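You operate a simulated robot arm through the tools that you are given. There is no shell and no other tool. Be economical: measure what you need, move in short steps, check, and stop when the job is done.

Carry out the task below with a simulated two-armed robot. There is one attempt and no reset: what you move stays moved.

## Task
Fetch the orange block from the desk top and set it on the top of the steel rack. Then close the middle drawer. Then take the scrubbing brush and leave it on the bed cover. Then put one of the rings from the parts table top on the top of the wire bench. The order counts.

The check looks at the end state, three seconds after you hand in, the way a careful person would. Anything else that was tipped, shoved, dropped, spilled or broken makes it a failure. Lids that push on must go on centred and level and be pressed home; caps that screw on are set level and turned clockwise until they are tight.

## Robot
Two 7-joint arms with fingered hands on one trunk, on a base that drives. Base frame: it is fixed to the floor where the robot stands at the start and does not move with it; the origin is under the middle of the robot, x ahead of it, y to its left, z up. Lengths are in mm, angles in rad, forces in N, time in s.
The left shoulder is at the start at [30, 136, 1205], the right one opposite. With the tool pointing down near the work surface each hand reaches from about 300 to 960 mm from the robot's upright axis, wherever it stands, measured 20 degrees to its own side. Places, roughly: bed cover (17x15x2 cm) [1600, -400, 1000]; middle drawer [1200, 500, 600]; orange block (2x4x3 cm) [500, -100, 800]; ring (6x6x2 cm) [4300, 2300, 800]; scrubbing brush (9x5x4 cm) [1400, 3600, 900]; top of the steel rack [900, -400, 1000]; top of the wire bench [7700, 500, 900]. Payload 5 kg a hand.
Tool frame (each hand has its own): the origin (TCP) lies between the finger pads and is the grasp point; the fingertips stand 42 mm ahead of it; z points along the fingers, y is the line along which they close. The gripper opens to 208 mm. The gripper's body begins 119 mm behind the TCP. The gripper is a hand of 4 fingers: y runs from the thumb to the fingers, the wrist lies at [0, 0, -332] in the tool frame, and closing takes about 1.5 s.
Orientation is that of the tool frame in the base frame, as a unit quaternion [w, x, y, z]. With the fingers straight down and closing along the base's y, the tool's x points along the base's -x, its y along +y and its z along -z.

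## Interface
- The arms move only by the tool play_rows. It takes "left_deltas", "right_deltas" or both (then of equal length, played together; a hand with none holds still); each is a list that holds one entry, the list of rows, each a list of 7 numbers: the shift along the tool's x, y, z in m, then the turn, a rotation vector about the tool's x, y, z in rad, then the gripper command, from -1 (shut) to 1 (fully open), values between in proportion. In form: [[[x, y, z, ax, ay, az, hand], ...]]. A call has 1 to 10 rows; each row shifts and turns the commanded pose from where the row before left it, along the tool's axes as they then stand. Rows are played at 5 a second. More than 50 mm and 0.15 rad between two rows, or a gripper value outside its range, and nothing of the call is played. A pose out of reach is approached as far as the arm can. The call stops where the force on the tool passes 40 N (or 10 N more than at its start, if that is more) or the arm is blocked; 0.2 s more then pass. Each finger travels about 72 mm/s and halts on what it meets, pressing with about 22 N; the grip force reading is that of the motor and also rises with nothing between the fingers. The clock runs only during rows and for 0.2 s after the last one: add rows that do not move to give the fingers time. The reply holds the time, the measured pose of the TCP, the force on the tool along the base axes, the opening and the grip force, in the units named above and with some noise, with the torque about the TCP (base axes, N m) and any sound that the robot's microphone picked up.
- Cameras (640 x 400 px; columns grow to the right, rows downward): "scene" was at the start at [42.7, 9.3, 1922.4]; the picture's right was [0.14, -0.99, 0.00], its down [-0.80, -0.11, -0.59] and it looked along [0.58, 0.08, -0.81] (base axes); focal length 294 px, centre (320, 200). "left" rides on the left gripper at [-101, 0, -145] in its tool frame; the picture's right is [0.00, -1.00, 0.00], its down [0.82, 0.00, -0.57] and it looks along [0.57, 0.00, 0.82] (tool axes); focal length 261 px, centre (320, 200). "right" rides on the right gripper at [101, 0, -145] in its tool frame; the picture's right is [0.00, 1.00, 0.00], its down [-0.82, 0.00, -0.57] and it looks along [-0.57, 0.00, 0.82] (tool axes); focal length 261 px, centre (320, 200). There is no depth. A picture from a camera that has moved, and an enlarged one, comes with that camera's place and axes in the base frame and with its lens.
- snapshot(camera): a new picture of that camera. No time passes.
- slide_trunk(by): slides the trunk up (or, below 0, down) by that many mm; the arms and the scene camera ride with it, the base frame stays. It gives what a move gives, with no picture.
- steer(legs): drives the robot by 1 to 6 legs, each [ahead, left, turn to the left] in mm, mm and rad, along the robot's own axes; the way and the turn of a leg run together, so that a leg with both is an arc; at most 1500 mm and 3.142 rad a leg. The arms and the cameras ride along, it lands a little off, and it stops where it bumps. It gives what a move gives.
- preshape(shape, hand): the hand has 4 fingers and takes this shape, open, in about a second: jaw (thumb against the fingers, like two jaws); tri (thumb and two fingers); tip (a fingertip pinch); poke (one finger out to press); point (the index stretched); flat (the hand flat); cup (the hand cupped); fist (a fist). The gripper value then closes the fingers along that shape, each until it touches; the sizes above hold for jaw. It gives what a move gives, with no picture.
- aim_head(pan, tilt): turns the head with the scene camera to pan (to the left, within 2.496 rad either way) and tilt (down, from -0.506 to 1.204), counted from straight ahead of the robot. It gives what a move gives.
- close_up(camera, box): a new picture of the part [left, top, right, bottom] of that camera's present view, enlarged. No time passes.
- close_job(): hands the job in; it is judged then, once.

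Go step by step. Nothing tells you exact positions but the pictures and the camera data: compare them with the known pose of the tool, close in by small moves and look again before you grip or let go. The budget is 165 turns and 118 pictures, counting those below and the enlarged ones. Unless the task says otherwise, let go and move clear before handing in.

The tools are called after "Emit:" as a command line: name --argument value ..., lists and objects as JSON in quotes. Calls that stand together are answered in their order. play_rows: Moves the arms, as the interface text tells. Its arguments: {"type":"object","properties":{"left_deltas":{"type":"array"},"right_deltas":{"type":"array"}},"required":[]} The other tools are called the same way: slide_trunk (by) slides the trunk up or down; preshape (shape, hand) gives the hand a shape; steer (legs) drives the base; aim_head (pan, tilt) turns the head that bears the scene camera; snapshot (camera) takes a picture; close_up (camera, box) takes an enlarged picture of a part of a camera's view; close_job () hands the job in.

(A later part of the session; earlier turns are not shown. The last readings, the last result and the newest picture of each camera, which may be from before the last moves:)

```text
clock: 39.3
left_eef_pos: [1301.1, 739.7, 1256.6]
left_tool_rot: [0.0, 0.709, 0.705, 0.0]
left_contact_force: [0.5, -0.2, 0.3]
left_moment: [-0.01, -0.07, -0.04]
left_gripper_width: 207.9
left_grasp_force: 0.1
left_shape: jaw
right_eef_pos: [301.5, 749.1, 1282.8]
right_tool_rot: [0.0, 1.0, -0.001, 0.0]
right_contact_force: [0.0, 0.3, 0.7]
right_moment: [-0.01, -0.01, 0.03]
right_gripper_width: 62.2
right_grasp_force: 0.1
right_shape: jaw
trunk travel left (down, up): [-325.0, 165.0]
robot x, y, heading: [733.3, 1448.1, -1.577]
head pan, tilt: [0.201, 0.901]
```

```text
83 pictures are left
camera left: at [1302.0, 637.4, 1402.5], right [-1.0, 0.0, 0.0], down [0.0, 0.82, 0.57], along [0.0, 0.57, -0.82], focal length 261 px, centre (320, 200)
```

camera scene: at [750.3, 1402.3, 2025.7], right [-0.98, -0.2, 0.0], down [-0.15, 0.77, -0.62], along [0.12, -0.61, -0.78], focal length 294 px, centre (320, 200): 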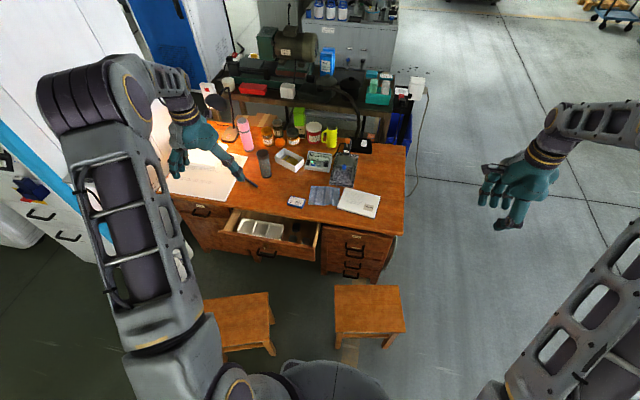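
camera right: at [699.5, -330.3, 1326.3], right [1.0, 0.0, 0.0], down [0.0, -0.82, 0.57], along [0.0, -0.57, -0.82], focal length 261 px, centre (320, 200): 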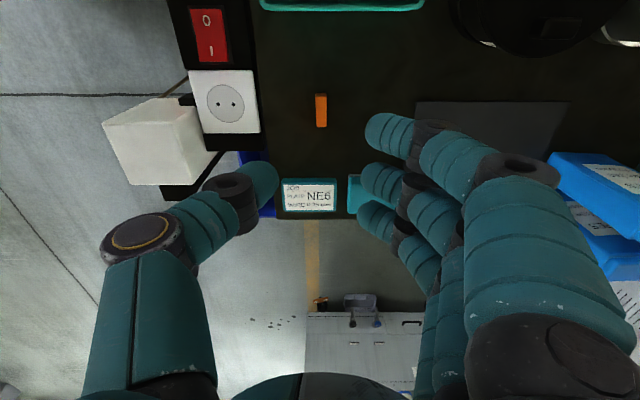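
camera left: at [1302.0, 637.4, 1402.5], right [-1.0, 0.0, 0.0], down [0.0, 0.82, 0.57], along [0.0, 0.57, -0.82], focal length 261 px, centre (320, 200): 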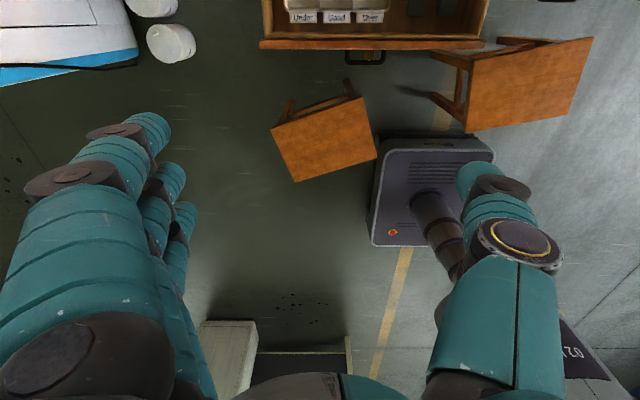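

The hand pose is well placed: I'll make a fist, pitch the left hand 45° towards the desk, and check its shape before lowering in front of the drawer at x≈1080.

Emit:
preshape --hand "left" --shape "fist"

Emit:
play_rows --left_deltas '[[[0.03, -0.037, 0, 0, 0, 0, -1], [0.03, -0.037, 0, 0, 0, 0, -1], [0.03, -0.037, 0, 0, 0, 0, -1], [0.03, -0.037, 0, 0, 0, 0, -1], [0.03, -0.037, 0, 0, 0, 0, -1], [0.03, -0.037, 0, 0, 0, 0, -1]]]'

Emit:
play_rows --left_deltas '[[[0, 0, 0, 0, -0.131, 0, -1], [0, 0, 0, 0, -0.131, 0, -1], [0, 0, 0, 0, -0.131, 0, -1], [0, 0, 0, 0, -0.131, 0, -1], [0, 0, 0, 0, -0.131, 0, -1], [0, 0, 0, 0, -0.131, 0, -1], [0, 0, 0, 0, 0, 0, -1]]]'

Emit:
snapshot --camera "left"

Emit:
snapshot --camera "scene"

```text
clock: 40.2
left_eef_pos: [1301.1, 738.9, 1258.2]
left_tool_rot: [0.0, 0.709, 0.705, 0.0]
left_contact_force: [0.5, -0.4, 0.2]
left_moment: [0.01, 0.0, 0.0]
left_gripper_width: 0.2
left_grasp_force: 0.0
left_shape: fist
right_eef_pos: [303.3, 749.4, 1282.6]
right_tool_rot: [0.0, 1.0, -0.001, 0.001]
right_contact_force: [-0.5, -0.8, -0.7]
right_moment: [0.0, 0.02, 0.0]
right_gripper_width: 62.3
right_grasp_force: 0.1
right_shape: jaw
trunk travel left (down, up): [-325.0, 165.0]
robot x, y, heading: [739.4, 1449.9, -1.571]
head pan, tilt: [0.201, 0.901]
```

```text
clock: 41.6
left_eef_pos: [1080.5, 921.0, 1259.7]
left_tool_rot: [0.002, 0.708, 0.706, 0.0]
left_contact_force: [-0.3, 0.3, 0.3]
left_moment: [-0.08, -0.05, 0.0]
left_gripper_width: 0.4
left_grasp_force: 0.0
left_shape: fist
right_eef_pos: [301.8, 752.0, 1283.3]
right_tool_rot: [0.0, 1.0, -0.001, -0.001]
right_contact_force: [-0.6, 0.7, 0.6]
right_moment: [-0.13, -0.14, -0.03]
right_gripper_width: 61.8
right_grasp_force: 0.1
right_shape: jaw
trunk travel left (down, up): [-325.0, 165.0]
robot x, y, heading: [735.5, 1443.4, -1.575]
head pan, tilt: [0.201, 0.901]
```

```text
clock: 43.2
left_eef_pos: [1101.3, 881.5, 1265.1]
left_tool_rot: [0.271, 0.655, 0.651, -0.272]
left_contact_force: [0.1, 1.2, 0.2]
left_moment: [-0.05, 0.0, 0.0]
left_gripper_width: 0.0
left_grasp_force: 0.0
left_shape: fist
left hand out of reach, approached as far as the arm can: row 5, 6
right_eef_pos: [300.5, 750.9, 1283.6]
right_tool_rot: [0.0, 1.0, 0.0, 0.001]
right_contact_force: [-1.2, 0.2, 0.7]
right_moment: [-0.11, -0.13, 0.03]
right_gripper_width: 62.3
right_grasp_force: 0.1
right_shape: jaw
trunk travel left (down, up): [-325.0, 165.0]
robot x, y, heading: [734.5, 1447.2, -1.575]
head pan, tilt: [0.201, 0.901]
```

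```text
82 pictures are left
camera left: at [1102.4, 912.7, 1437.6], right [-1.0, 0.0, 0.0], down [0.0, 0.98, -0.18], along [0.0, -0.18, -0.98], focal length 261 px, centre (320, 200)
```

left: 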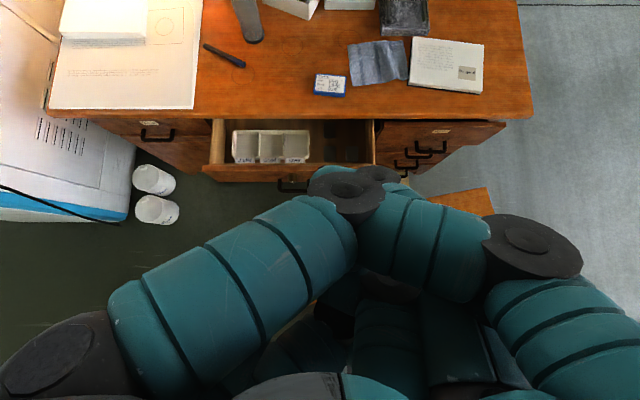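

```text
81 pictures are left
camera scene: at [748.9, 1404.7, 2025.7], right [-0.98, -0.2, 0.0], down [-0.15, 0.77, -0.62], along [0.12, -0.61, -0.78], focal length 294 px, centre (320, 200)
```

scene: 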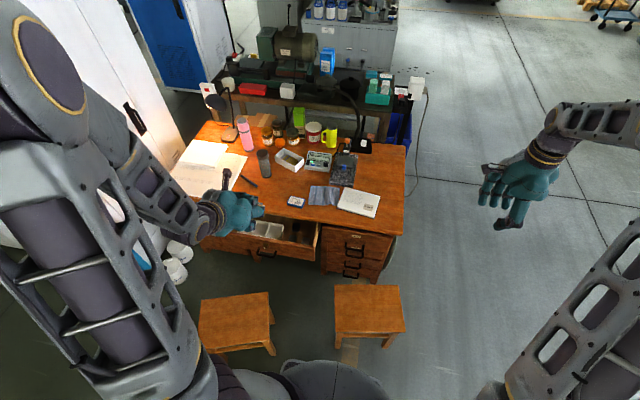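

Emit:
play_rows --left_deltas '[[[0.035, 0, 0.035, 0, 0, 0, -1], [0.035, 0, 0.035, 0, 0, 0, -1], [0.035, 0, 0.035, 0, 0, 0, -1], [0.035, 0, 0.035, 0, 0, 0, -1], [0.035, 0, 0.035, 0, 0, 0, -1], [0.035, 0, 0.035, 0, 0, 0, -1], [0.035, 0, 0.035, 0, 0, 0, -1], [0, 0, 0, 0, 0, 0, -1]]]'

Emit:
snapshot --camera "left"

Emit:
snapshot --camera "scene"

```text
clock: 45.0
left_eef_pos: [1101.9, 880.3, 916.8]
left_tool_rot: [0.271, 0.654, 0.653, -0.271]
left_contact_force: [1.2, -0.3, 0.7]
left_moment: [-0.02, 0.04, -0.07]
left_gripper_width: 0.0
left_grasp_force: 0.0
left_shape: fist
right_eef_pos: [301.6, 751.8, 1284.2]
right_tool_rot: [0.0, 1.0, -0.001, 0.0]
right_contact_force: [0.5, -0.3, 0.6]
right_moment: [-0.11, 0.02, -0.01]
right_gripper_width: 62.3
right_grasp_force: 0.1
right_shape: jaw
trunk travel left (down, up): [-325.0, 165.0]
robot x, y, heading: [735.6, 1444.0, -1.575]
head pan, tilt: [0.201, 0.901]
```

```text
80 pictures are left
camera left: at [1103.1, 910.8, 1090.3], right [-1.0, 0.0, 0.0], down [0.0, 0.98, -0.18], along [0.0, -0.18, -0.98], focal length 261 px, centre (320, 200)
```

left: 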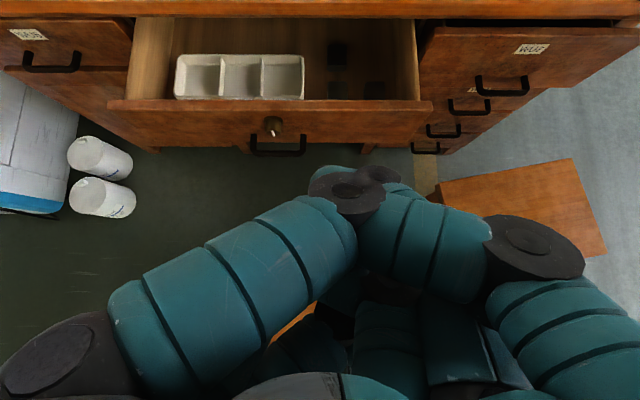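

```text
79 pictures are left
camera scene: at [750.7, 1403.8, 2025.8], right [-0.98, -0.2, 0.0], down [-0.15, 0.77, -0.62], along [0.12, -0.61, -0.78], focal length 294 px, centre (320, 200)
```

scene: 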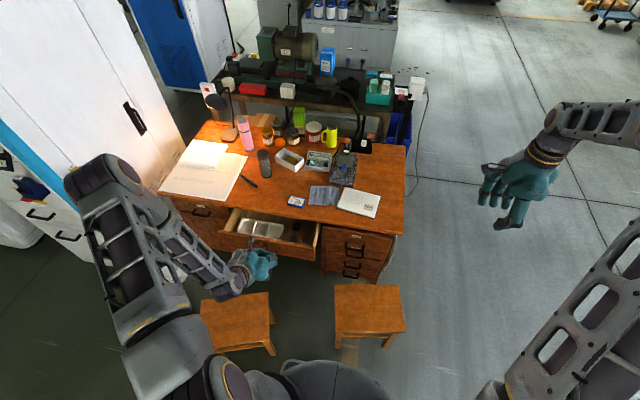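

The drawer front's top edge is at z≈700, y≈680, x 923–1450. I'll lower the fist to z≈650 in front of it at x≈1050.

Emit:
play_rows --left_deltas '[[[0.0315, -0.008, 0.0315, 0, 0, 0, -1], [0.0315, -0.008, 0.0315, 0, 0, 0, -1], [0.0315, -0.008, 0.0315, 0, 0, 0, -1], [0.0315, -0.008, 0.0315, 0, 0, 0, -1], [0.0315, -0.008, 0.0315, 0, 0, 0, -1], [0.0315, -0.008, 0.0315, 0, 0, 0, -1], [-0.035, 0, 0.035, 0, 0, 0, -1], [-0.035, 0, 0.035, 0, 0, 0, -1], [0, 0, 0, 0, 0, 0, -1]]]'

Emit:
snapshot --camera "left"

Emit:
close_up --camera "scene" --box '[150, 170, 420, 380]'

```text
clock: 47.0
left_eef_pos: [1054.2, 780.5, 650.3]
left_tool_rot: [0.271, 0.654, 0.652, -0.272]
left_contact_force: [-0.1, 0.2, 0.1]
left_moment: [0.02, 0.03, -0.09]
left_gripper_width: 0.1
left_grasp_force: 0.1
left_shape: fist
right_eef_pos: [303.6, 750.8, 1284.3]
right_tool_rot: [0.0, 1.0, 0.0, 0.0]
right_contact_force: [1.0, -0.3, 0.2]
right_moment: [-0.04, 0.03, 0.01]
right_gripper_width: 62.1
right_grasp_force: 0.1
right_shape: jaw
trunk travel left (down, up): [-325.0, 165.0]
robot x, y, heading: [735.6, 1449.1, -1.578]
head pan, tilt: [0.201, 0.901]
```

```text
78 pictures are left
camera left: at [1054.8, 811.3, 823.8], right [-1.0, 0.0, 0.0], down [0.0, 0.98, -0.18], along [0.0, -0.18, -0.98], focal length 261 px, centre (320, 200)
```

left: 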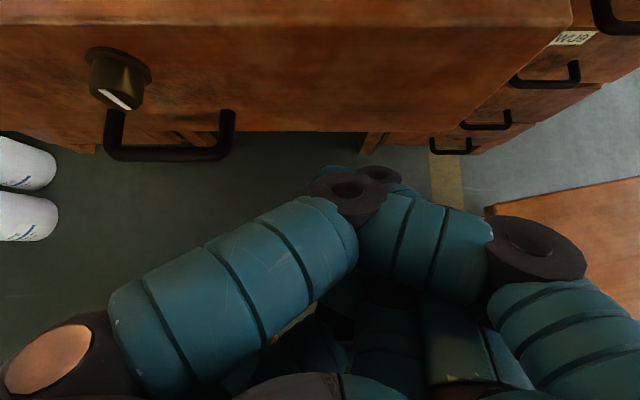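

```text
1.90 times, centred on (285, 275) of scene
camera zoom: at [750.7, 1403.5, 2025.7], right [-0.98, -0.2, 0.0], down [-0.15, 0.77, -0.62], along [0.12, -0.61, -0.78], focal length 559 px, centre (387, 57)
```

zoom: 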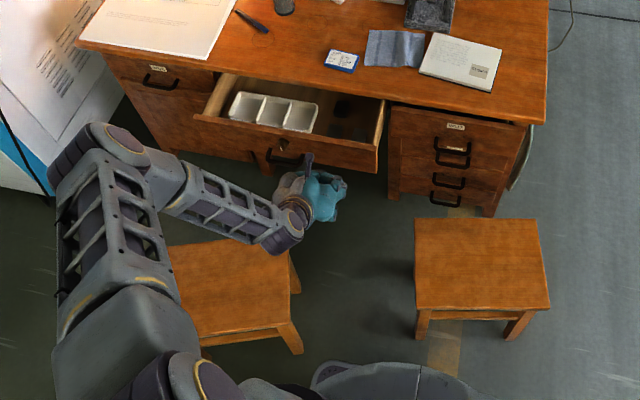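

The fist is facing the panel, left clear of the handle. I push along -y in steps.

Emit:
play_rows --left_deltas '[[[-0.02, 0, 0.02, 0, 0, 0, -1], [-0.015, 0, 0.015, 0, 0, 0, -1], [-0.015, 0, 0.015, 0, 0, 0, -1], [-0.015, 0, 0.015, 0, 0, 0, -1], [-0.01, 0, 0.01, 0, 0, 0, -1], [0, 0, 0, 0, 0, 0, -1]]]'

Emit:
snapshot --camera "left"

```text
clock: 48.4
left_eef_pos: [1053.2, 674.3, 649.4]
left_tool_rot: [0.271, 0.654, 0.652, -0.271]
left_contact_force: [0.8, -0.4, 0.2]
left_moment: [0.04, 0.02, -0.03]
left_gripper_width: 0.0
left_grasp_force: 0.0
left_shape: fist
right_eef_pos: [302.2, 749.4, 1283.0]
right_tool_rot: [0.0, 1.0, -0.001, 0.0]
right_contact_force: [0.5, -0.4, 0.5]
right_moment: [0.02, 0.04, -0.02]
right_gripper_width: 62.4
right_grasp_force: 0.0
right_shape: jaw
trunk travel left (down, up): [-325.0, 165.0]
robot x, y, heading: [735.1, 1451.2, -1.572]
head pan, tilt: [0.201, 0.901]
```

```text
76 pictures are left
camera left: at [1054.1, 704.6, 823.4], right [-1.0, 0.0, 0.0], down [0.0, 0.98, -0.18], along [0.0, -0.18, -0.98], focal length 261 px, centre (320, 200)
```

left: 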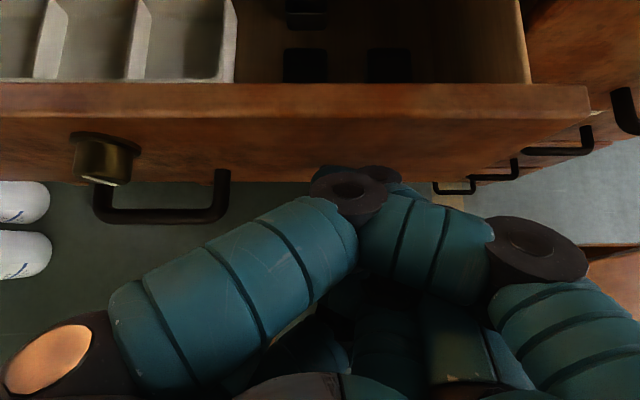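

Emit:
play_rows --left_deltas '[[[-0.012, 0, 0.012, 0, 0, 0, -1], [-0.012, 0, 0.012, 0, 0, 0, -1], [-0.012, 0, 0.012, 0, 0, 0, -1], [-0.008, 0, 0.008, 0, 0, 0, -1], [0, 0, 0, 0, 0, 0, -1]]]'

Emit:
snapshot --camera "left"

```text
clock: 49.6
left_eef_pos: [1052.9, 613.0, 648.7]
left_tool_rot: [0.271, 0.654, 0.652, -0.272]
left_contact_force: [0.3, 0.7, 0.8]
left_moment: [-0.02, 0.0, -0.04]
left_gripper_width: 0.0
left_grasp_force: 0.2
left_shape: fist
right_eef_pos: [301.3, 749.6, 1283.8]
right_tool_rot: [0.0, 1.0, -0.001, 0.0]
right_contact_force: [-0.4, 0.5, 1.4]
right_moment: [0.0, 0.0, 0.02]
right_gripper_width: 62.2
right_grasp_force: 0.1
right_shape: jaw
trunk travel left (down, up): [-325.0, 165.0]
robot x, y, heading: [735.9, 1448.6, -1.572]
head pan, tilt: [0.201, 0.901]
```

```text
75 pictures are left
camera left: at [1053.6, 643.0, 823.0], right [-1.0, 0.0, 0.0], down [0.0, 0.98, -0.18], along [0.0, -0.18, -0.98], focal length 261 px, centre (320, 200)
```

left: 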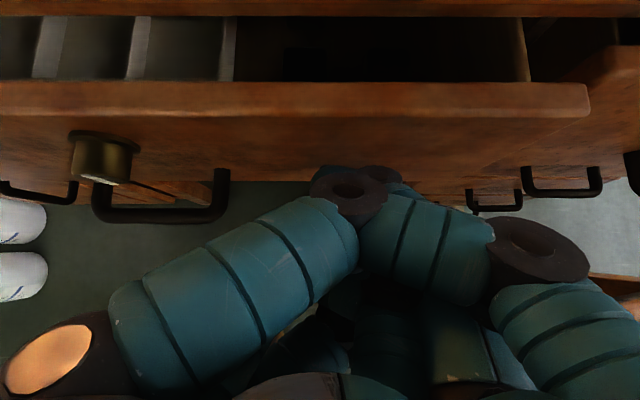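

The drawer is moving with the fist. I keep pushing until it seats.

Emit:
play_rows --left_deltas '[[[-0.01, 0, 0.01, 0, 0, 0, -1], [-0.01, 0, 0.01, 0, 0, 0, -1], [-0.01, 0, 0.01, 0, 0, 0, -1], [-0.01, 0, 0.01, 0, 0, 0, -1], [0, 0, 0, 0, 0, 0, -1]]]'

Emit:
snapshot --camera "left"

```text
clock: 50.8
left_eef_pos: [1049.7, 560.2, 648.1]
left_tool_rot: [0.268, 0.655, 0.651, -0.273]
left_contact_force: [-1.8, 17.9, -3.7]
left_moment: [0.48, -0.03, 0.15]
left_gripper_width: 0.1
left_grasp_force: 0.0
left_shape: fist
right_eef_pos: [302.1, 749.7, 1284.2]
right_tool_rot: [0.0, 1.0, -0.001, 0.0]
right_contact_force: [-1.2, 0.0, 0.2]
right_moment: [0.02, 0.0, 0.01]
right_gripper_width: 62.2
right_grasp_force: 0.1
right_shape: jaw
trunk travel left (down, up): [-325.0, 165.0]
robot x, y, heading: [739.2, 1450.2, -1.571]
head pan, tilt: [0.201, 0.901]
```

```text
74 pictures are left
camera left: at [1051.6, 589.8, 822.2], right [-1.0, 0.0, 0.01], down [0.0, 0.98, -0.17], along [-0.01, -0.17, -0.98], focal length 261 px, centre (320, 200)
```

left: 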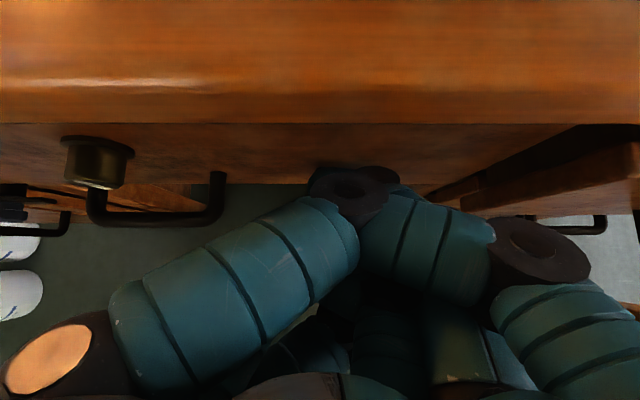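

Emit:
play_rows --left_deltas '[[[-0.004, 0, 0.004, 0, 0, 0, -1], [0, 0, 0, 0, 0, 0, -1]]]'

```text
clock: 51.4
left_eef_pos: [1047.4, 559.0, 643.6]
left_tool_rot: [0.265, 0.656, 0.653, -0.271]
left_contact_force: [-0.8, 12.8, 3.3]
left_moment: [-0.02, 0.06, -0.02]
left_gripper_width: 0.0
left_grasp_force: 0.0
left_shape: fist
right_eef_pos: [302.0, 750.9, 1283.8]
right_tool_rot: [0.0, 1.0, -0.001, 0.0]
right_contact_force: [0.6, -0.1, 0.1]
right_moment: [0.05, 0.03, 0.01]
right_gripper_width: 62.0
right_grasp_force: 0.2
right_shape: jaw
trunk travel left (down, up): [-325.0, 165.0]
robot x, y, heading: [733.8, 1447.4, -1.573]
head pan, tilt: [0.201, 0.901]
stopped in row 2 (left hand): the force on the tool passed its limit at 42 N (the readings are from after the stop); the commanded pose is now the measured one
```

It reached its stop (over 40 N). I back off and look.

Emit:
play_rows --left_deltas '[[[0.03, 0, -0.03, 0, 0, 0, -1], [0.035, 0, -0.035, 0, 0, 0, -1], [0.035, 0, -0.035, 0, 0, 0, -1], [0.035, 0, -0.035, 0, 0, 0, -1], [0.035, 0, -0.035, 0, 0, 0, -1], [-0.02, 0, -0.035, 0, 0, 0, -1], [-0.035, 0, -0.035, 0, 0, 0, -1], [-0.035, 0, -0.035, 0, 0, 0, -1], [-0.035, 0, -0.035, 0, 0, 0, -1]]]'

Emit:
snapshot --camera "left"

Emit:
close_up --camera "scene" --box '[150, 150, 420, 360]'

```text
clock: 53.4
left_eef_pos: [1051.8, 808.9, 837.5]
left_tool_rot: [0.266, 0.656, 0.653, -0.27]
left_contact_force: [-0.1, 0.7, -1.3]
left_moment: [-0.19, -0.13, 0.08]
left_gripper_width: 0.0
left_grasp_force: 0.0
left_shape: fist
right_eef_pos: [301.8, 750.8, 1283.6]
right_tool_rot: [0.0, 1.0, -0.001, 0.0]
right_contact_force: [-0.6, 0.4, 0.0]
right_moment: [-0.05, -0.07, 0.01]
right_gripper_width: 62.0
right_grasp_force: 0.1
right_shape: jaw
trunk travel left (down, up): [-325.0, 165.0]
robot x, y, heading: [738.6, 1449.5, -1.572]
head pan, tilt: [0.201, 0.901]
```

```text
73 pictures are left
camera left: at [1053.3, 836.9, 1010.5], right [-1.0, 0.0, 0.01], down [0.0, 0.99, -0.17], along [-0.01, -0.17, -0.99], focal length 261 px, centre (320, 200)
```

left: 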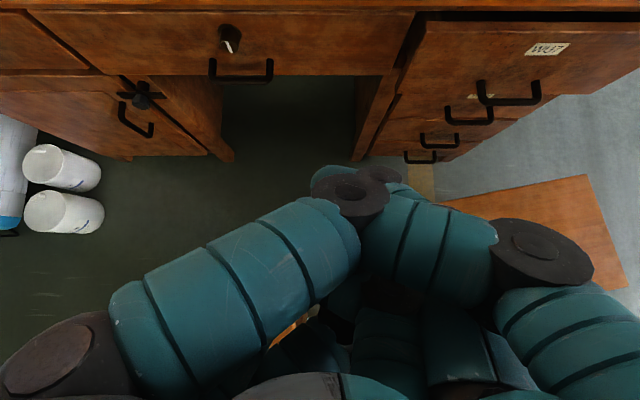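

```text
1.90 times, centred on (285, 255) of scene
camera zoom: at [749.2, 1403.6, 2025.7], right [-0.98, -0.2, 0.0], down [-0.15, 0.77, -0.62], along [0.12, -0.61, -0.78], focal length 559 px, centre (387, 95)
```

zoom: 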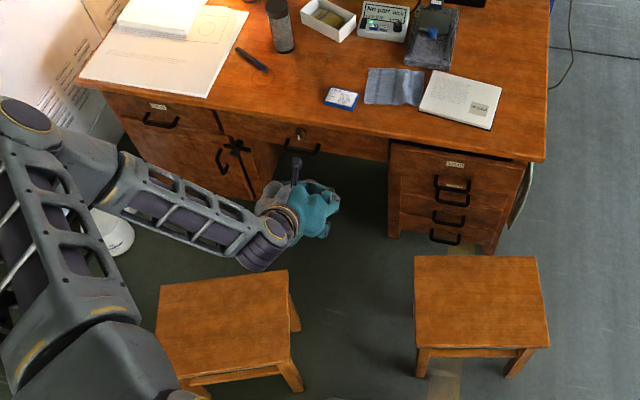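

The middle drawer is shut. Now the brush: I raise the left hand upright, reshape it to jaw, then back away and turn to the workbench at about (1400, 3600).

Emit:
play_rows --left_deltas '[[[-0.034, 0, -0.034, 0, 0.131, 0, -1], [-0.029, 0, -0.038, 0, 0.131, 0, -1], [-0.024, 0, -0.0416, 0, 0.131, 0, -1], [-0.018, 0, -0.044, 0, 0.131, 0, -1], [-0.0124, 0, -0.046, 0, 0.131, 0, -1], [-0.006, 0, -0.0476, 0, 0.131, 0, -1], [0, 0, -0.05, 0, 0, 0, -1], [0, 0, -0.05, 0, 0, 0, -1]]]'

Emit:
steer --legs '[[-752, 200, 0], [0, 0, 1.571], [0, 0, 1.571]]'

Emit:
preshape --hand "left" --shape "jaw"

Emit:
aim_head --pan -0.2 --tilt 0.6

Emit:
snapshot --camera "scene"

```text
clock: 55.2
left_eef_pos: [1051.6, 809.0, 1222.1]
left_tool_rot: [-0.004, 0.708, 0.706, 0.004]
left_contact_force: [2.3, 2.4, 0.3]
left_moment: [-0.41, 0.3, -0.04]
left_gripper_width: 0.1
left_grasp_force: 0.1
left_shape: fist
right_eef_pos: [298.1, 751.6, 1282.7]
right_tool_rot: [0.0, 1.0, 0.0, 0.002]
right_contact_force: [-3.5, 1.1, 0.5]
right_moment: [-0.07, -0.43, -0.01]
right_gripper_width: 62.2
right_grasp_force: 0.0
right_shape: jaw
trunk travel left (down, up): [-325.0, 165.0]
robot x, y, heading: [733.8, 1447.0, -1.575]
head pan, tilt: [0.201, 0.901]
```

```text
clock: 67.0
left_eef_pos: [629.8, 2837.7, 1219.0]
left_tool_rot: [0.0, -0.703, 0.711, -0.004]
left_contact_force: [-0.5, 0.4, -1.1]
left_moment: [0.0, 0.0, 0.0]
left_gripper_width: 0.1
left_grasp_force: 0.1
left_shape: fist
right_eef_pos: [1381.8, 2888.0, 1282.3]
right_tool_rot: [0.0, 0.003, 1.0, 0.0]
right_contact_force: [-0.8, 0.3, 0.1]
right_moment: [-0.02, -0.06, 0.03]
right_gripper_width: 62.1
right_grasp_force: 0.0
right_shape: jaw
trunk travel left (down, up): [-325.0, 165.0]
robot x, y, heading: [946.9, 2193.2, 1.565]
head pan, tilt: [0.201, 0.901]
```

```text
clock: 67.9
left_eef_pos: [631.1, 2836.6, 1220.7]
left_tool_rot: [-0.001, -0.703, 0.711, -0.005]
left_contact_force: [1.2, -0.3, -0.1]
left_moment: [-0.01, 0.01, -0.01]
left_gripper_width: 208.1
left_grasp_force: 0.0
left_shape: jaw
right_eef_pos: [1382.7, 2888.2, 1283.2]
right_tool_rot: [0.0, 0.004, 1.0, 0.0]
right_contact_force: [-0.2, -0.9, -1.3]
right_moment: [-0.02, 0.01, -0.02]
right_gripper_width: 61.8
right_grasp_force: 0.1
right_shape: jaw
trunk travel left (down, up): [-325.0, 165.0]
robot x, y, heading: [943.9, 2193.9, 1.563]
head pan, tilt: [0.201, 0.901]
```

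```text
clock: 68.8
left_eef_pos: [629.1, 2837.7, 1221.0]
left_tool_rot: [-0.001, -0.703, 0.712, -0.003]
left_contact_force: [-0.5, 0.0, -0.5]
left_moment: [-0.03, -0.06, 0.0]
left_gripper_width: 208.1
left_grasp_force: 0.1
left_shape: jaw
right_eef_pos: [1380.8, 2888.0, 1283.0]
right_tool_rot: [0.0, 0.004, 1.0, 0.001]
right_contact_force: [-0.6, 0.6, 0.3]
right_moment: [-0.01, -0.03, 0.0]
right_gripper_width: 62.0
right_grasp_force: 0.1
right_shape: jaw
trunk travel left (down, up): [-325.0, 165.0]
robot x, y, heading: [945.8, 2192.7, 1.563]
head pan, tilt: [-0.201, 0.6]
```

```text
71 pictures are left
camera scene: at [962.1, 2248.6, 2050.3], right [0.98, -0.21, 0.0], down [-0.12, -0.55, -0.82], along [0.17, 0.81, -0.57], focal length 294 px, centre (320, 200)
```

scene: 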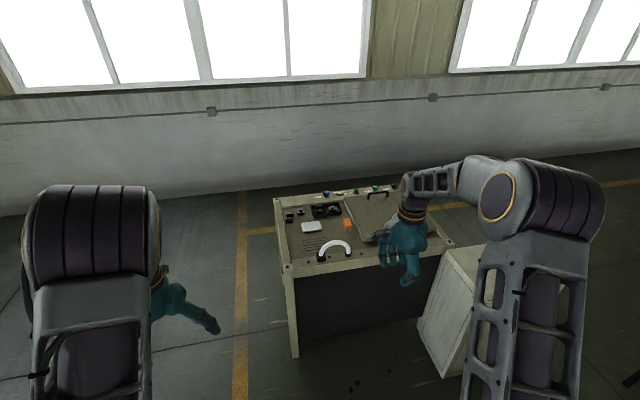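

Emit:
close_up --camera "scene" --box '[260, 170, 460, 300]'

Emit:
snapshot --camera "right"

```text
3.08 times, centred on (360, 235) of scene
camera zoom: at [962.1, 2248.6, 2050.3], right [0.98, -0.21, 0.0], down [-0.12, -0.55, -0.82], along [0.17, 0.81, -0.57], focal length 903 px, centre (197, 92)
```

zoom: 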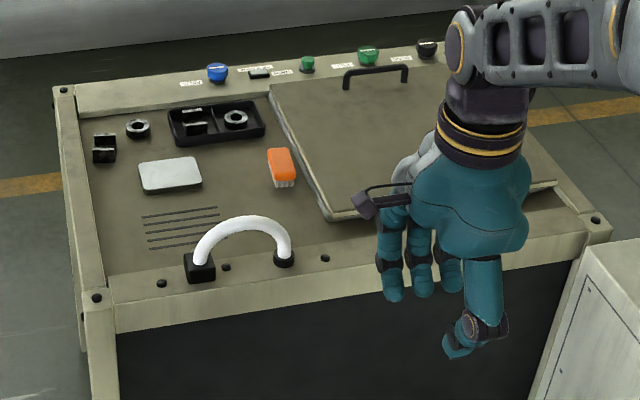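

```text
69 pictures are left
camera right: at [1280.7, 2889.6, 1426.6], right [0.01, 1.0, 0.0], down [0.82, -0.01, 0.57], along [0.57, -0.01, -0.82], focal length 261 px, centre (320, 200)
```

right: 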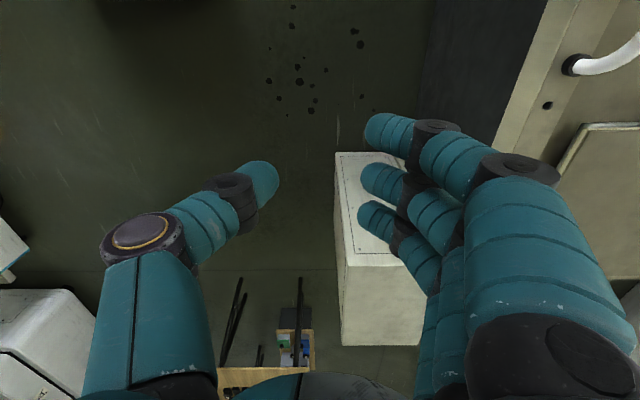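

The brush (orange back, bristles down) is on the bench at about (1410, 3575), its long side roughly along y. I drive up to (1500, 2820) to grip it across its width with the left hand.

Emit:
steer --legs '[[627, -554, 0]]'

Emit:
aim_head --pan 0.1 --tilt 0.9

Emit:
snapshot --camera "scene"

Emit:
snapshot --camera "left"

```text
clock: 73.2
left_eef_pos: [1198.6, 3450.6, 1221.8]
left_tool_rot: [-0.001, -0.698, 0.716, -0.005]
left_contact_force: [0.0, 0.0, 0.3]
left_moment: [-0.01, 0.03, 0.02]
left_gripper_width: 208.0
left_grasp_force: 0.1
left_shape: jaw
right_eef_pos: [1949.7, 3493.4, 1283.5]
right_tool_rot: [0.001, 0.01, 1.0, -0.001]
right_contact_force: [-0.2, 0.4, 0.3]
right_moment: [-0.05, 0.05, 0.0]
right_gripper_width: 62.2
right_grasp_force: 0.0
right_shape: jaw
trunk travel left (down, up): [-325.0, 165.0]
robot x, y, heading: [1502.9, 2801.7, 1.555]
head pan, tilt: [-0.201, 0.6]
```

```text
clock: 74.0
left_eef_pos: [1197.7, 3450.4, 1219.4]
left_tool_rot: [-0.001, -0.698, 0.716, -0.005]
left_contact_force: [1.0, -0.3, 0.3]
left_moment: [-0.01, -0.02, 0.01]
left_gripper_width: 208.2
left_grasp_force: 0.1
left_shape: jaw
right_eef_pos: [1950.4, 3493.7, 1283.7]
right_tool_rot: [0.001, 0.01, 1.0, 0.001]
right_contact_force: [0.3, 0.1, 0.5]
right_moment: [-0.04, 0.0, 0.0]
right_gripper_width: 62.0
right_grasp_force: 0.0
right_shape: jaw
trunk travel left (down, up): [-325.0, 165.0]
robot x, y, heading: [1506.1, 2800.3, 1.55]
head pan, tilt: [0.099, 0.901]
```

```text
68 pictures are left
camera scene: at [1497.5, 2847.4, 2025.7], right [1.0, 0.08, 0.0], down [0.06, -0.78, -0.62], along [-0.05, 0.62, -0.78], focal length 294 px, centre (320, 200)
```

scene: 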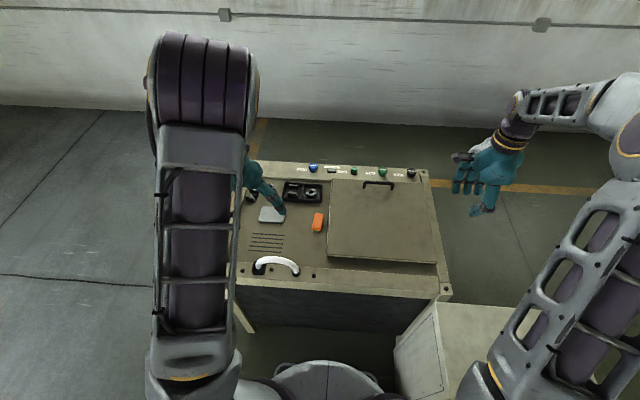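

```text
67 pictures are left
camera left: at [1198.8, 3551.8, 1364.2], right [1.0, -0.02, 0.0], down [-0.02, -0.82, 0.58], along [-0.01, -0.58, -0.82], focal length 261 px, centre (320, 200)
```

left: 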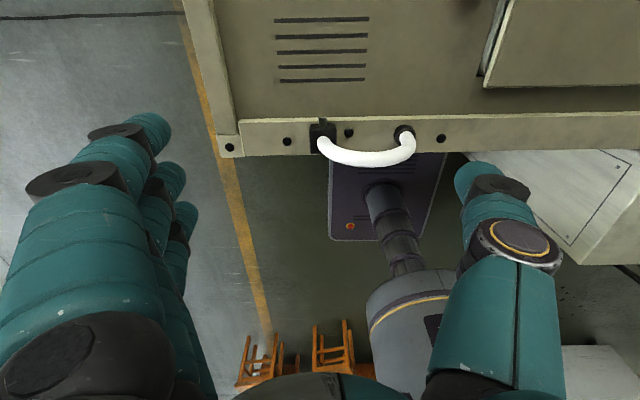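

Emit:
play_rows --left_deltas '[[[-0.0243, -0.0372, 0.022, 0, 0, 0, 0.5], [-0.0243, -0.0372, 0.022, 0, 0, 0, 0.2], [-0.0243, -0.0372, 0.022, 0, 0, 0, 0], [-0.0243, -0.0372, 0.022, 0, 0, 0, 0], [-0.0243, -0.0372, 0.022, 0, 0, 0, 0], [-0.0243, -0.0372, 0.022, 0, 0, 0, 0], [0, 0, 0.03, 0, 0, 0, 0], [0, 0, 0, 0, 0, 0, 0]]]'

Emit:
snapshot --camera "left"

Emit:
close_up --camera "scene" --box '[230, 150, 450, 290]'

```text
clock: 75.8
left_eef_pos: [1424.1, 3592.7, 1056.8]
left_tool_rot: [-0.001, -0.699, 0.715, -0.004]
left_contact_force: [0.3, -0.8, 0.2]
left_moment: [0.02, 0.04, 0.01]
left_gripper_width: 104.7
left_grasp_force: 0.0
left_shape: jaw
right_eef_pos: [1950.8, 3492.7, 1283.4]
right_tool_rot: [0.0, 0.01, 1.0, 0.001]
right_contact_force: [1.0, -0.1, 0.2]
right_moment: [0.06, 0.07, -0.02]
right_gripper_width: 62.2
right_grasp_force: 0.1
right_shape: jaw
trunk travel left (down, up): [-325.0, 165.0]
robot x, y, heading: [1502.3, 2803.0, 1.55]
head pan, tilt: [0.099, 0.901]
```

```text
66 pictures are left
camera left: at [1425.2, 3692.4, 1201.6], right [1.0, -0.02, 0.0], down [-0.02, -0.82, 0.58], along [-0.01, -0.58, -0.82], focal length 261 px, centre (320, 200)
```

left: 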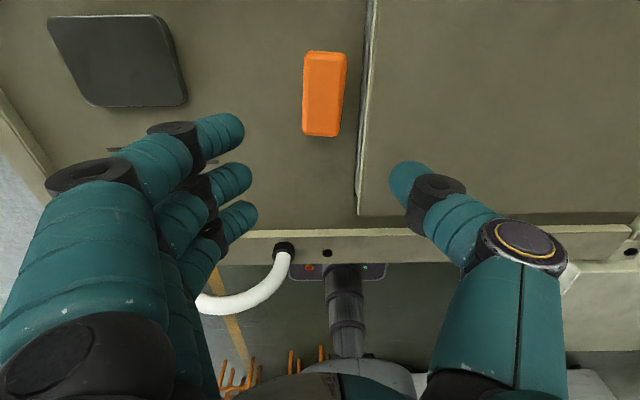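

```text
2.86 times, centred on (340, 220) of scene
camera zoom: at [1498.7, 2847.0, 2025.7], right [1.0, 0.08, 0.0], down [0.06, -0.78, -0.62], along [-0.05, 0.62, -0.78], focal length 839 px, centre (263, 143)
```

zoom: 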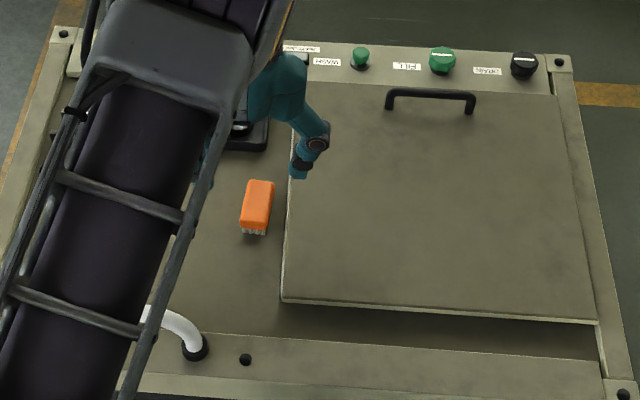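

The brush top is at z≈897, x 1408–1451, y 3571–3661, and the raised lid is only ~25 mm to its right, so a grip across its width is tight. I'll grip it lengthwise with the right hand, which already closes along y; raise the left hand, shift the base left and try a three-finger shape.

Emit:
play_rows --left_deltas '[[[0, 0, -0.05, 0, 0, 0, 0], [0, 0, -0.05, 0, 0, 0, 0], [0, 0, -0.05, 0, 0, 0, 0], [0.02, 0.03, -0.03, 0, 0, 0, 0], [0.035, 0.035, 0, 0, 0, 0, 0], [0.035, 0.035, 0, 0, 0, 0, 0], [0.035, 0.035, 0, 0, 0, 0, 0], [0.035, 0.035, 0, 0, 0, 0, 0], [0.035, 0.035, 0, 0, 0, 0, 0], [0.03, 0.035, 0, 0, 0, 0, 0]]]'

Emit:
steer --legs '[[20, 270, 0]]'

Emit:
preshape --hand "right" --shape "tri"

Emit:
snapshot --camera "right"

```text
clock: 78.0
left_eef_pos: [1178.6, 3371.5, 1237.5]
left_tool_rot: [-0.001, -0.698, 0.716, -0.004]
left_contact_force: [-0.3, -0.5, 0.0]
left_moment: [0.06, -0.04, -0.01]
left_gripper_width: 104.8
left_grasp_force: 0.1
left_shape: jaw
right_eef_pos: [1948.4, 3492.5, 1286.6]
right_tool_rot: [0.0, 0.01, 1.0, 0.0]
right_contact_force: [-1.0, 0.1, 1.3]
right_moment: [0.05, -0.12, 0.02]
right_gripper_width: 62.2
right_grasp_force: 0.1
right_shape: jaw
trunk travel left (down, up): [-325.0, 165.0]
robot x, y, heading: [1508.9, 2800.6, 1.553]
head pan, tilt: [0.099, 0.901]
```

```text
clock: 79.9
left_eef_pos: [909.4, 3396.6, 1237.4]
left_tool_rot: [-0.001, -0.7, 0.715, -0.005]
left_contact_force: [-0.2, 0.2, -0.6]
left_moment: [-0.02, -0.05, 0.01]
left_gripper_width: 104.4
left_grasp_force: 0.1
left_shape: jaw
right_eef_pos: [1677.8, 3519.5, 1282.7]
right_tool_rot: [0.0, 0.008, 1.0, 0.0]
right_contact_force: [0.7, 0.6, 0.1]
right_moment: [0.0, -0.01, 0.02]
right_gripper_width: 62.3
right_grasp_force: 0.1
right_shape: jaw
trunk travel left (down, up): [-325.0, 165.0]
robot x, y, heading: [1233.5, 2826.2, 1.551]
head pan, tilt: [0.099, 0.901]
```

```text
clock: 80.8
left_eef_pos: [910.1, 3396.3, 1238.6]
left_tool_rot: [-0.002, -0.699, 0.715, -0.004]
left_contact_force: [0.2, 0.0, 0.5]
left_moment: [0.01, 0.01, -0.02]
left_gripper_width: 104.5
left_grasp_force: 0.1
left_shape: jaw
right_eef_pos: [1679.5, 3518.9, 1282.6]
right_tool_rot: [0.0, 0.009, 1.0, 0.0]
right_contact_force: [0.5, 0.3, 0.3]
right_moment: [0.03, 0.06, -0.02]
right_gripper_width: 207.8
right_grasp_force: 0.1
right_shape: tri
trunk travel left (down, up): [-325.0, 165.0]
robot x, y, heading: [1235.3, 2825.5, 1.555]
head pan, tilt: [0.099, 0.901]
```

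```text
64 pictures are left
camera right: at [1578.7, 3521.6, 1426.5], right [0.02, 1.0, 0.0], down [0.82, -0.02, 0.57], along [0.57, -0.01, -0.82], focal length 261 px, centre (320, 200)
```

right: 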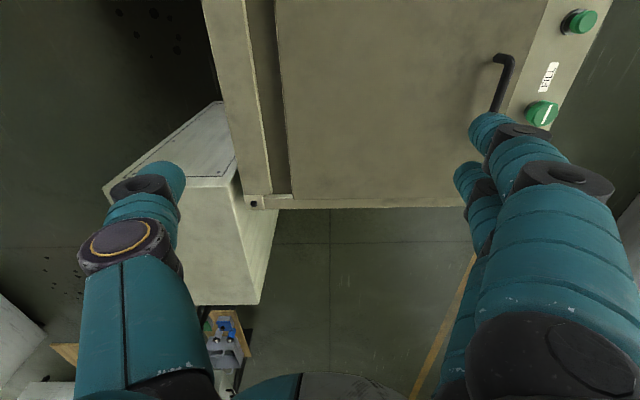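

In "tri" the finger on the lid's side is folded away, which suits. I'll bring the right hand above the brush at x≈1438.

Emit:
play_rows --right_deltas '[[[0.0405, 0.0155, 0.024, 0, 0, 0, 0.35], [0.0405, 0.0155, 0.024, 0, 0, 0, 0.35], [0.0405, 0.0155, 0.024, 0, 0, 0, 0.35], [0.0405, 0.0155, 0.024, 0, 0, 0, 0.35], [0.0405, 0.0155, 0.024, 0, 0, 0, 0.35], [0.0405, 0.0155, 0.024, 0, 0, 0, 0.35], [0, 0, 0.045, 0, 0, 0, 0.35], [0, 0, 0.045, 0, 0, 0, 0.35], [0, 0, 0.045, 0, 0, 0, 0.35], [0, 0, 0, 0, 0, 0, 0.35]]]'

Emit:
snapshot --camera "right"

Emit:
close_up --camera "scene" --box '[270, 130, 470, 290]'

```text
clock: 83.0
left_eef_pos: [910.5, 3395.8, 1239.4]
left_tool_rot: [-0.001, -0.7, 0.715, -0.005]
left_contact_force: [-0.6, 0.2, 1.3]
left_moment: [0.08, 0.0, 0.0]
left_gripper_width: 104.6
left_grasp_force: 0.0
left_shape: jaw
right_eef_pos: [1435.7, 3614.9, 1004.8]
right_tool_rot: [0.0, 0.009, 1.0, 0.001]
right_contact_force: [0.4, 0.0, 0.2]
right_moment: [0.05, 0.02, -0.02]
right_gripper_width: 140.7
right_grasp_force: 0.1
right_shape: tri
trunk travel left (down, up): [-325.0, 165.0]
robot x, y, heading: [1235.2, 2831.2, 1.555]
head pan, tilt: [0.099, 0.901]
```

```text
63 pictures are left
camera right: at [1334.8, 3617.1, 1147.8], right [0.02, 1.0, 0.0], down [0.82, -0.02, 0.57], along [0.57, -0.01, -0.82], focal length 261 px, centre (320, 200)
```

right: 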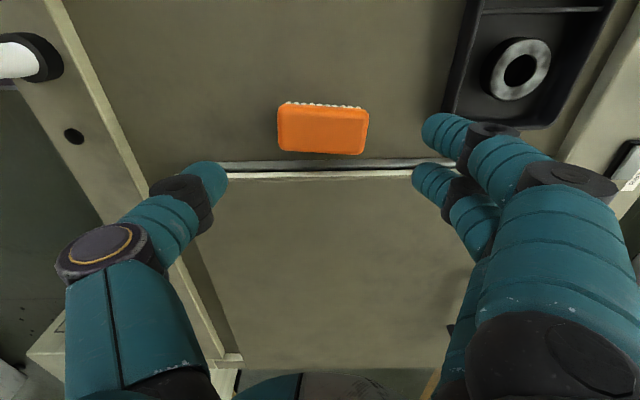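

```text
2.50 times, centred on (370, 210) of scene
camera zoom: at [1228.8, 2871.0, 2025.7], right [1.0, 0.08, 0.0], down [0.06, -0.78, -0.62], along [-0.05, 0.62, -0.78], focal length 734 px, centre (195, 175)
```

zoom: 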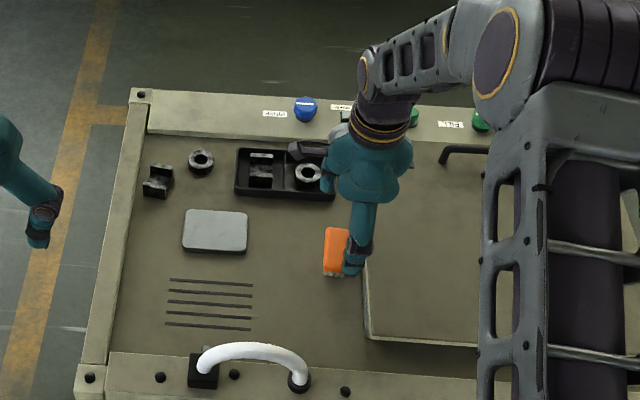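

Brush centre is at (1427, 3618), well aligned. I descend so the fingertips reach z≈873, beside the brush ends.

Emit:
play_rows --right_deltas '[[[0, 0.003, 0.045, 0, 0, 0, 0.35], [0, 0, 0.035, 0, 0, 0, 0.35], [0, 0, 0.01, 0, 0, 0, 0.35], [0, 0, 0, 0, 0, 0, 0.35]]]'

Emit:
snapshot --camera "right"

```text
clock: 84.0
left_eef_pos: [910.4, 3395.7, 1239.0]
left_tool_rot: [-0.001, -0.7, 0.714, -0.005]
left_contact_force: [0.5, -0.2, 0.4]
left_moment: [0.01, -0.01, 0.02]
left_gripper_width: 104.7
left_grasp_force: 0.2
left_shape: jaw
right_eef_pos: [1437.3, 3619.4, 915.0]
right_tool_rot: [0.0, 0.008, 1.0, 0.001]
right_contact_force: [0.2, 0.1, -0.5]
right_moment: [0.04, 0.03, 0.02]
right_gripper_width: 140.7
right_grasp_force: 0.1
right_shape: tri
trunk travel left (down, up): [-325.0, 165.0]
robot x, y, heading: [1236.1, 2829.1, 1.555]
head pan, tilt: [0.099, 0.901]
```

```text
61 pictures are left
camera right: at [1336.6, 3621.7, 1058.1], right [0.02, 1.0, 0.0], down [0.82, -0.02, 0.57], along [0.57, -0.01, -0.82], focal length 261 px, centre (320, 200)
```

right: 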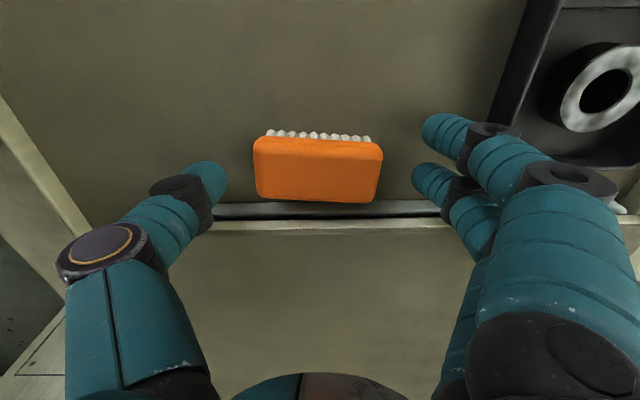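

Emit:
play_rows --right_deltas '[[[0.005, 0, 0, 0, 0, 0, 0.2], [0, 0, 0, 0, 0, 0, -0.1], [0, 0, 0, 0, 0, 0, -0.4], [0, 0, 0, 0, 0, 0, -1], [0, 0, 0, 0, 0, 0, -1], [0, 0, 0, 0, 0, 0, -1], [0, 0, 0, 0, 0, 0, -1]]]'

Emit:
snapshot --camera "right"

```text
clock: 85.6
left_eef_pos: [910.1, 3396.3, 1238.5]
left_tool_rot: [-0.001, -0.699, 0.715, -0.004]
left_contact_force: [0.0, -0.9, 0.2]
left_moment: [0.05, 0.03, 0.0]
left_gripper_width: 104.4
left_grasp_force: 0.0
left_shape: jaw
right_eef_pos: [1431.4, 3620.0, 915.3]
right_tool_rot: [-0.001, 0.008, 1.0, 0.0]
right_contact_force: [0.0, 0.2, 0.2]
right_moment: [0.11, -0.05, 0.06]
right_gripper_width: 57.5
right_grasp_force: 22.0
right_shape: tri
trunk travel left (down, up): [-325.0, 165.0]
robot x, y, heading: [1237.2, 2829.0, 1.548]
head pan, tilt: [0.099, 0.901]
```

```text
60 pictures are left
camera right: at [1331.0, 3621.6, 1058.7], right [0.02, 1.0, 0.0], down [0.82, -0.02, 0.57], along [0.57, -0.01, -0.82], focal length 261 px, centre (320, 200)
```

right: 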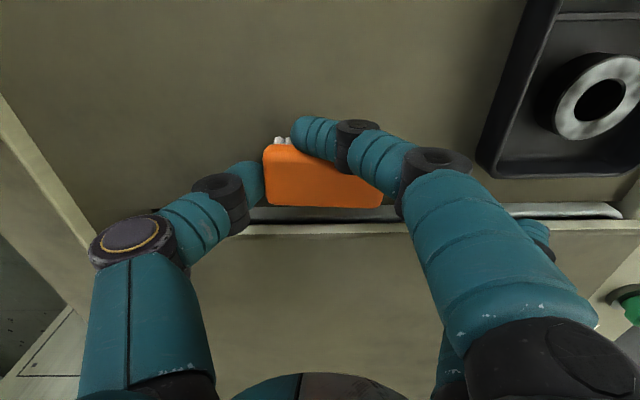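

The index slipped past the brush's side rather than meeting its end. I'll open, shift 15 mm towards the lid, and close again.

Emit:
play_rows --right_deltas '[[[0, 0, 0, 0, 0, 0, 0], [0, 0, 0, 0, 0, 0, 0.35], [0, 0, 0, 0, 0, 0, 0.35], [0, 0, 0, 0, 0, 0, 0.35], [0, 0, 0, 0, 0, 0, 0.35], [0, 0, 0, 0, 0, 0, 0.35], [-0.015, 0, 0, 0, 0, 0, 0.35], [0, 0, 0, 0, 0, 0, 0.35]]]'

Emit:
snapshot --camera "right"

```text
clock: 87.4
left_eef_pos: [909.1, 3395.7, 1237.9]
left_tool_rot: [-0.002, -0.7, 0.714, -0.005]
left_contact_force: [-0.4, -0.6, 0.3]
left_moment: [0.02, -0.02, 0.01]
left_gripper_width: 104.3
left_grasp_force: 0.0
left_shape: jaw
right_eef_pos: [1446.5, 3619.1, 914.8]
right_tool_rot: [0.0, 0.008, 1.0, -0.001]
right_contact_force: [0.1, -0.3, -0.6]
right_moment: [0.0, -0.06, 0.01]
right_gripper_width: 139.7
right_grasp_force: 0.1
right_shape: tri
trunk travel left (down, up): [-325.0, 165.0]
robot x, y, heading: [1237.0, 2826.5, 1.553]
head pan, tilt: [0.099, 0.901]
```

```text
59 pictures are left
camera right: at [1345.3, 3621.4, 1058.3], right [0.02, 1.0, 0.0], down [0.82, -0.02, 0.57], along [0.57, -0.01, -0.82], focal length 261 px, centre (320, 200)
```

right: 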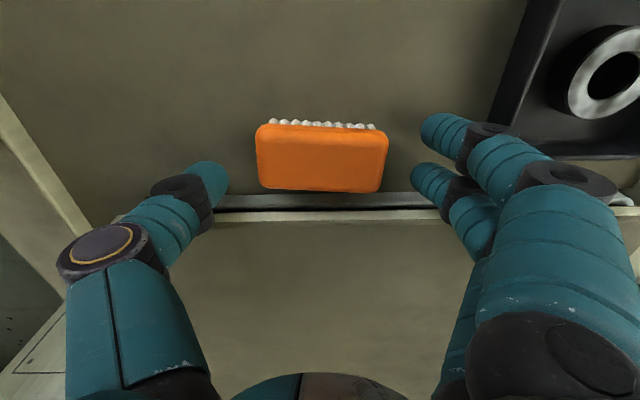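

The two fingers would only straddle the corners. I'll rise and try the "tip" pinch, which should hold at the middle of the ends.

Emit:
play_rows --right_deltas '[[[0, 0, -0.045, 0, 0, 0, 0.35], [0, 0, -0.045, 0, 0, 0, 0.35]]]'

Emit:
preshape --hand "right" --shape "tip"

Emit:
snapshot --camera "right"

```text
clock: 88.0
left_eef_pos: [908.8, 3395.7, 1238.5]
left_tool_rot: [-0.001, -0.7, 0.715, -0.004]
left_contact_force: [-0.1, -0.6, 1.1]
left_moment: [0.07, 0.0, -0.01]
left_gripper_width: 104.5
left_grasp_force: 0.0
left_shape: jaw
right_eef_pos: [1447.0, 3616.3, 1006.2]
right_tool_rot: [0.001, 0.008, 1.0, -0.001]
right_contact_force: [0.1, -2.5, -1.9]
right_moment: [0.18, -0.09, -0.01]
right_gripper_width: 139.9
right_grasp_force: 0.3
right_shape: tri
trunk travel left (down, up): [-325.0, 165.0]
robot x, y, heading: [1237.7, 2829.6, 1.55]
head pan, tilt: [0.099, 0.901]
```

```text
clock: 88.9
left_eef_pos: [910.0, 3395.4, 1239.0]
left_tool_rot: [0.0, -0.7, 0.714, -0.003]
left_contact_force: [-0.2, -0.6, -0.1]
left_moment: [0.0, -0.02, 0.01]
left_gripper_width: 104.5
left_grasp_force: 0.1
left_shape: jaw
right_eef_pos: [1446.6, 3618.2, 1005.5]
right_tool_rot: [-0.001, 0.009, 1.0, 0.0]
right_contact_force: [-0.4, 0.3, -0.3]
right_moment: [0.05, -0.01, 0.05]
right_gripper_width: 207.8
right_grasp_force: 0.1
right_shape: tip
trunk travel left (down, up): [-325.0, 165.0]
robot x, y, heading: [1230.5, 2828.7, 1.554]
head pan, tilt: [0.099, 0.901]
```

```text
58 pictures are left
camera right: at [1345.5, 3620.3, 1149.3], right [0.02, 1.0, 0.0], down [0.82, -0.02, 0.57], along [0.57, -0.01, -0.82], focal length 261 px, centre (320, 200)
```

right: 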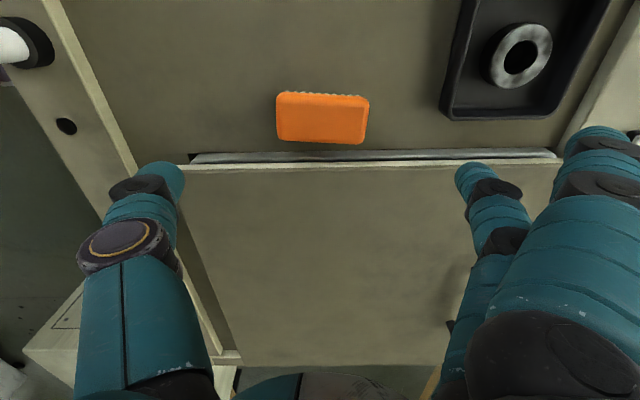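

The pinch fingers (thumb and middle) are at the TCP's x. I centre over the brush, descend and close.

Emit:
play_rows --right_deltas '[[[0.0205, 0.003, 0, 0, 0, 0, 0.35], [0, 0, 0.045, 0, 0, 0, 0.35], [0, 0, 0.04, 0, 0, 0, 0.35], [0, 0, 0.007, 0, 0, 0, 0.35], [0, 0, 0, 0, 0, 0, 0.2], [0, 0, 0, 0, 0, 0, 0], [0, 0, 0, 0, 0, 0, 0]]]'

Emit:
snapshot --camera "right"

```text
clock: 90.5
left_eef_pos: [909.4, 3397.2, 1238.5]
left_tool_rot: [-0.002, -0.699, 0.715, -0.006]
left_contact_force: [-0.2, -0.2, 0.1]
left_moment: [0.01, 0.06, -0.01]
left_gripper_width: 104.8
left_grasp_force: 0.0
left_shape: jaw
right_eef_pos: [1426.0, 3621.9, 911.2]
right_tool_rot: [0.0, 0.007, 1.0, -0.001]
right_contact_force: [-0.2, -0.2, -0.8]
right_moment: [0.02, 0.01, -0.01]
right_gripper_width: 105.1
right_grasp_force: 0.1
right_shape: tip
trunk travel left (down, up): [-325.0, 165.0]
robot x, y, heading: [1237.2, 2825.1, 1.554]
head pan, tilt: [0.099, 0.901]
```

```text
57 pictures are left
camera right: at [1326.2, 3624.3, 1055.8], right [0.02, 1.0, 0.0], down [0.82, -0.02, 0.57], along [0.57, -0.01, -0.82], focal length 261 px, centre (320, 200)
```

right: 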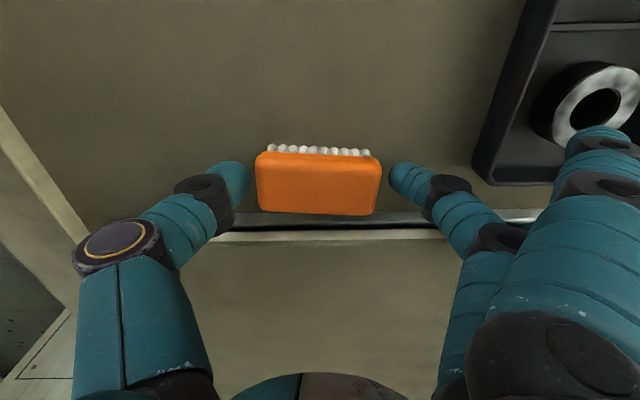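

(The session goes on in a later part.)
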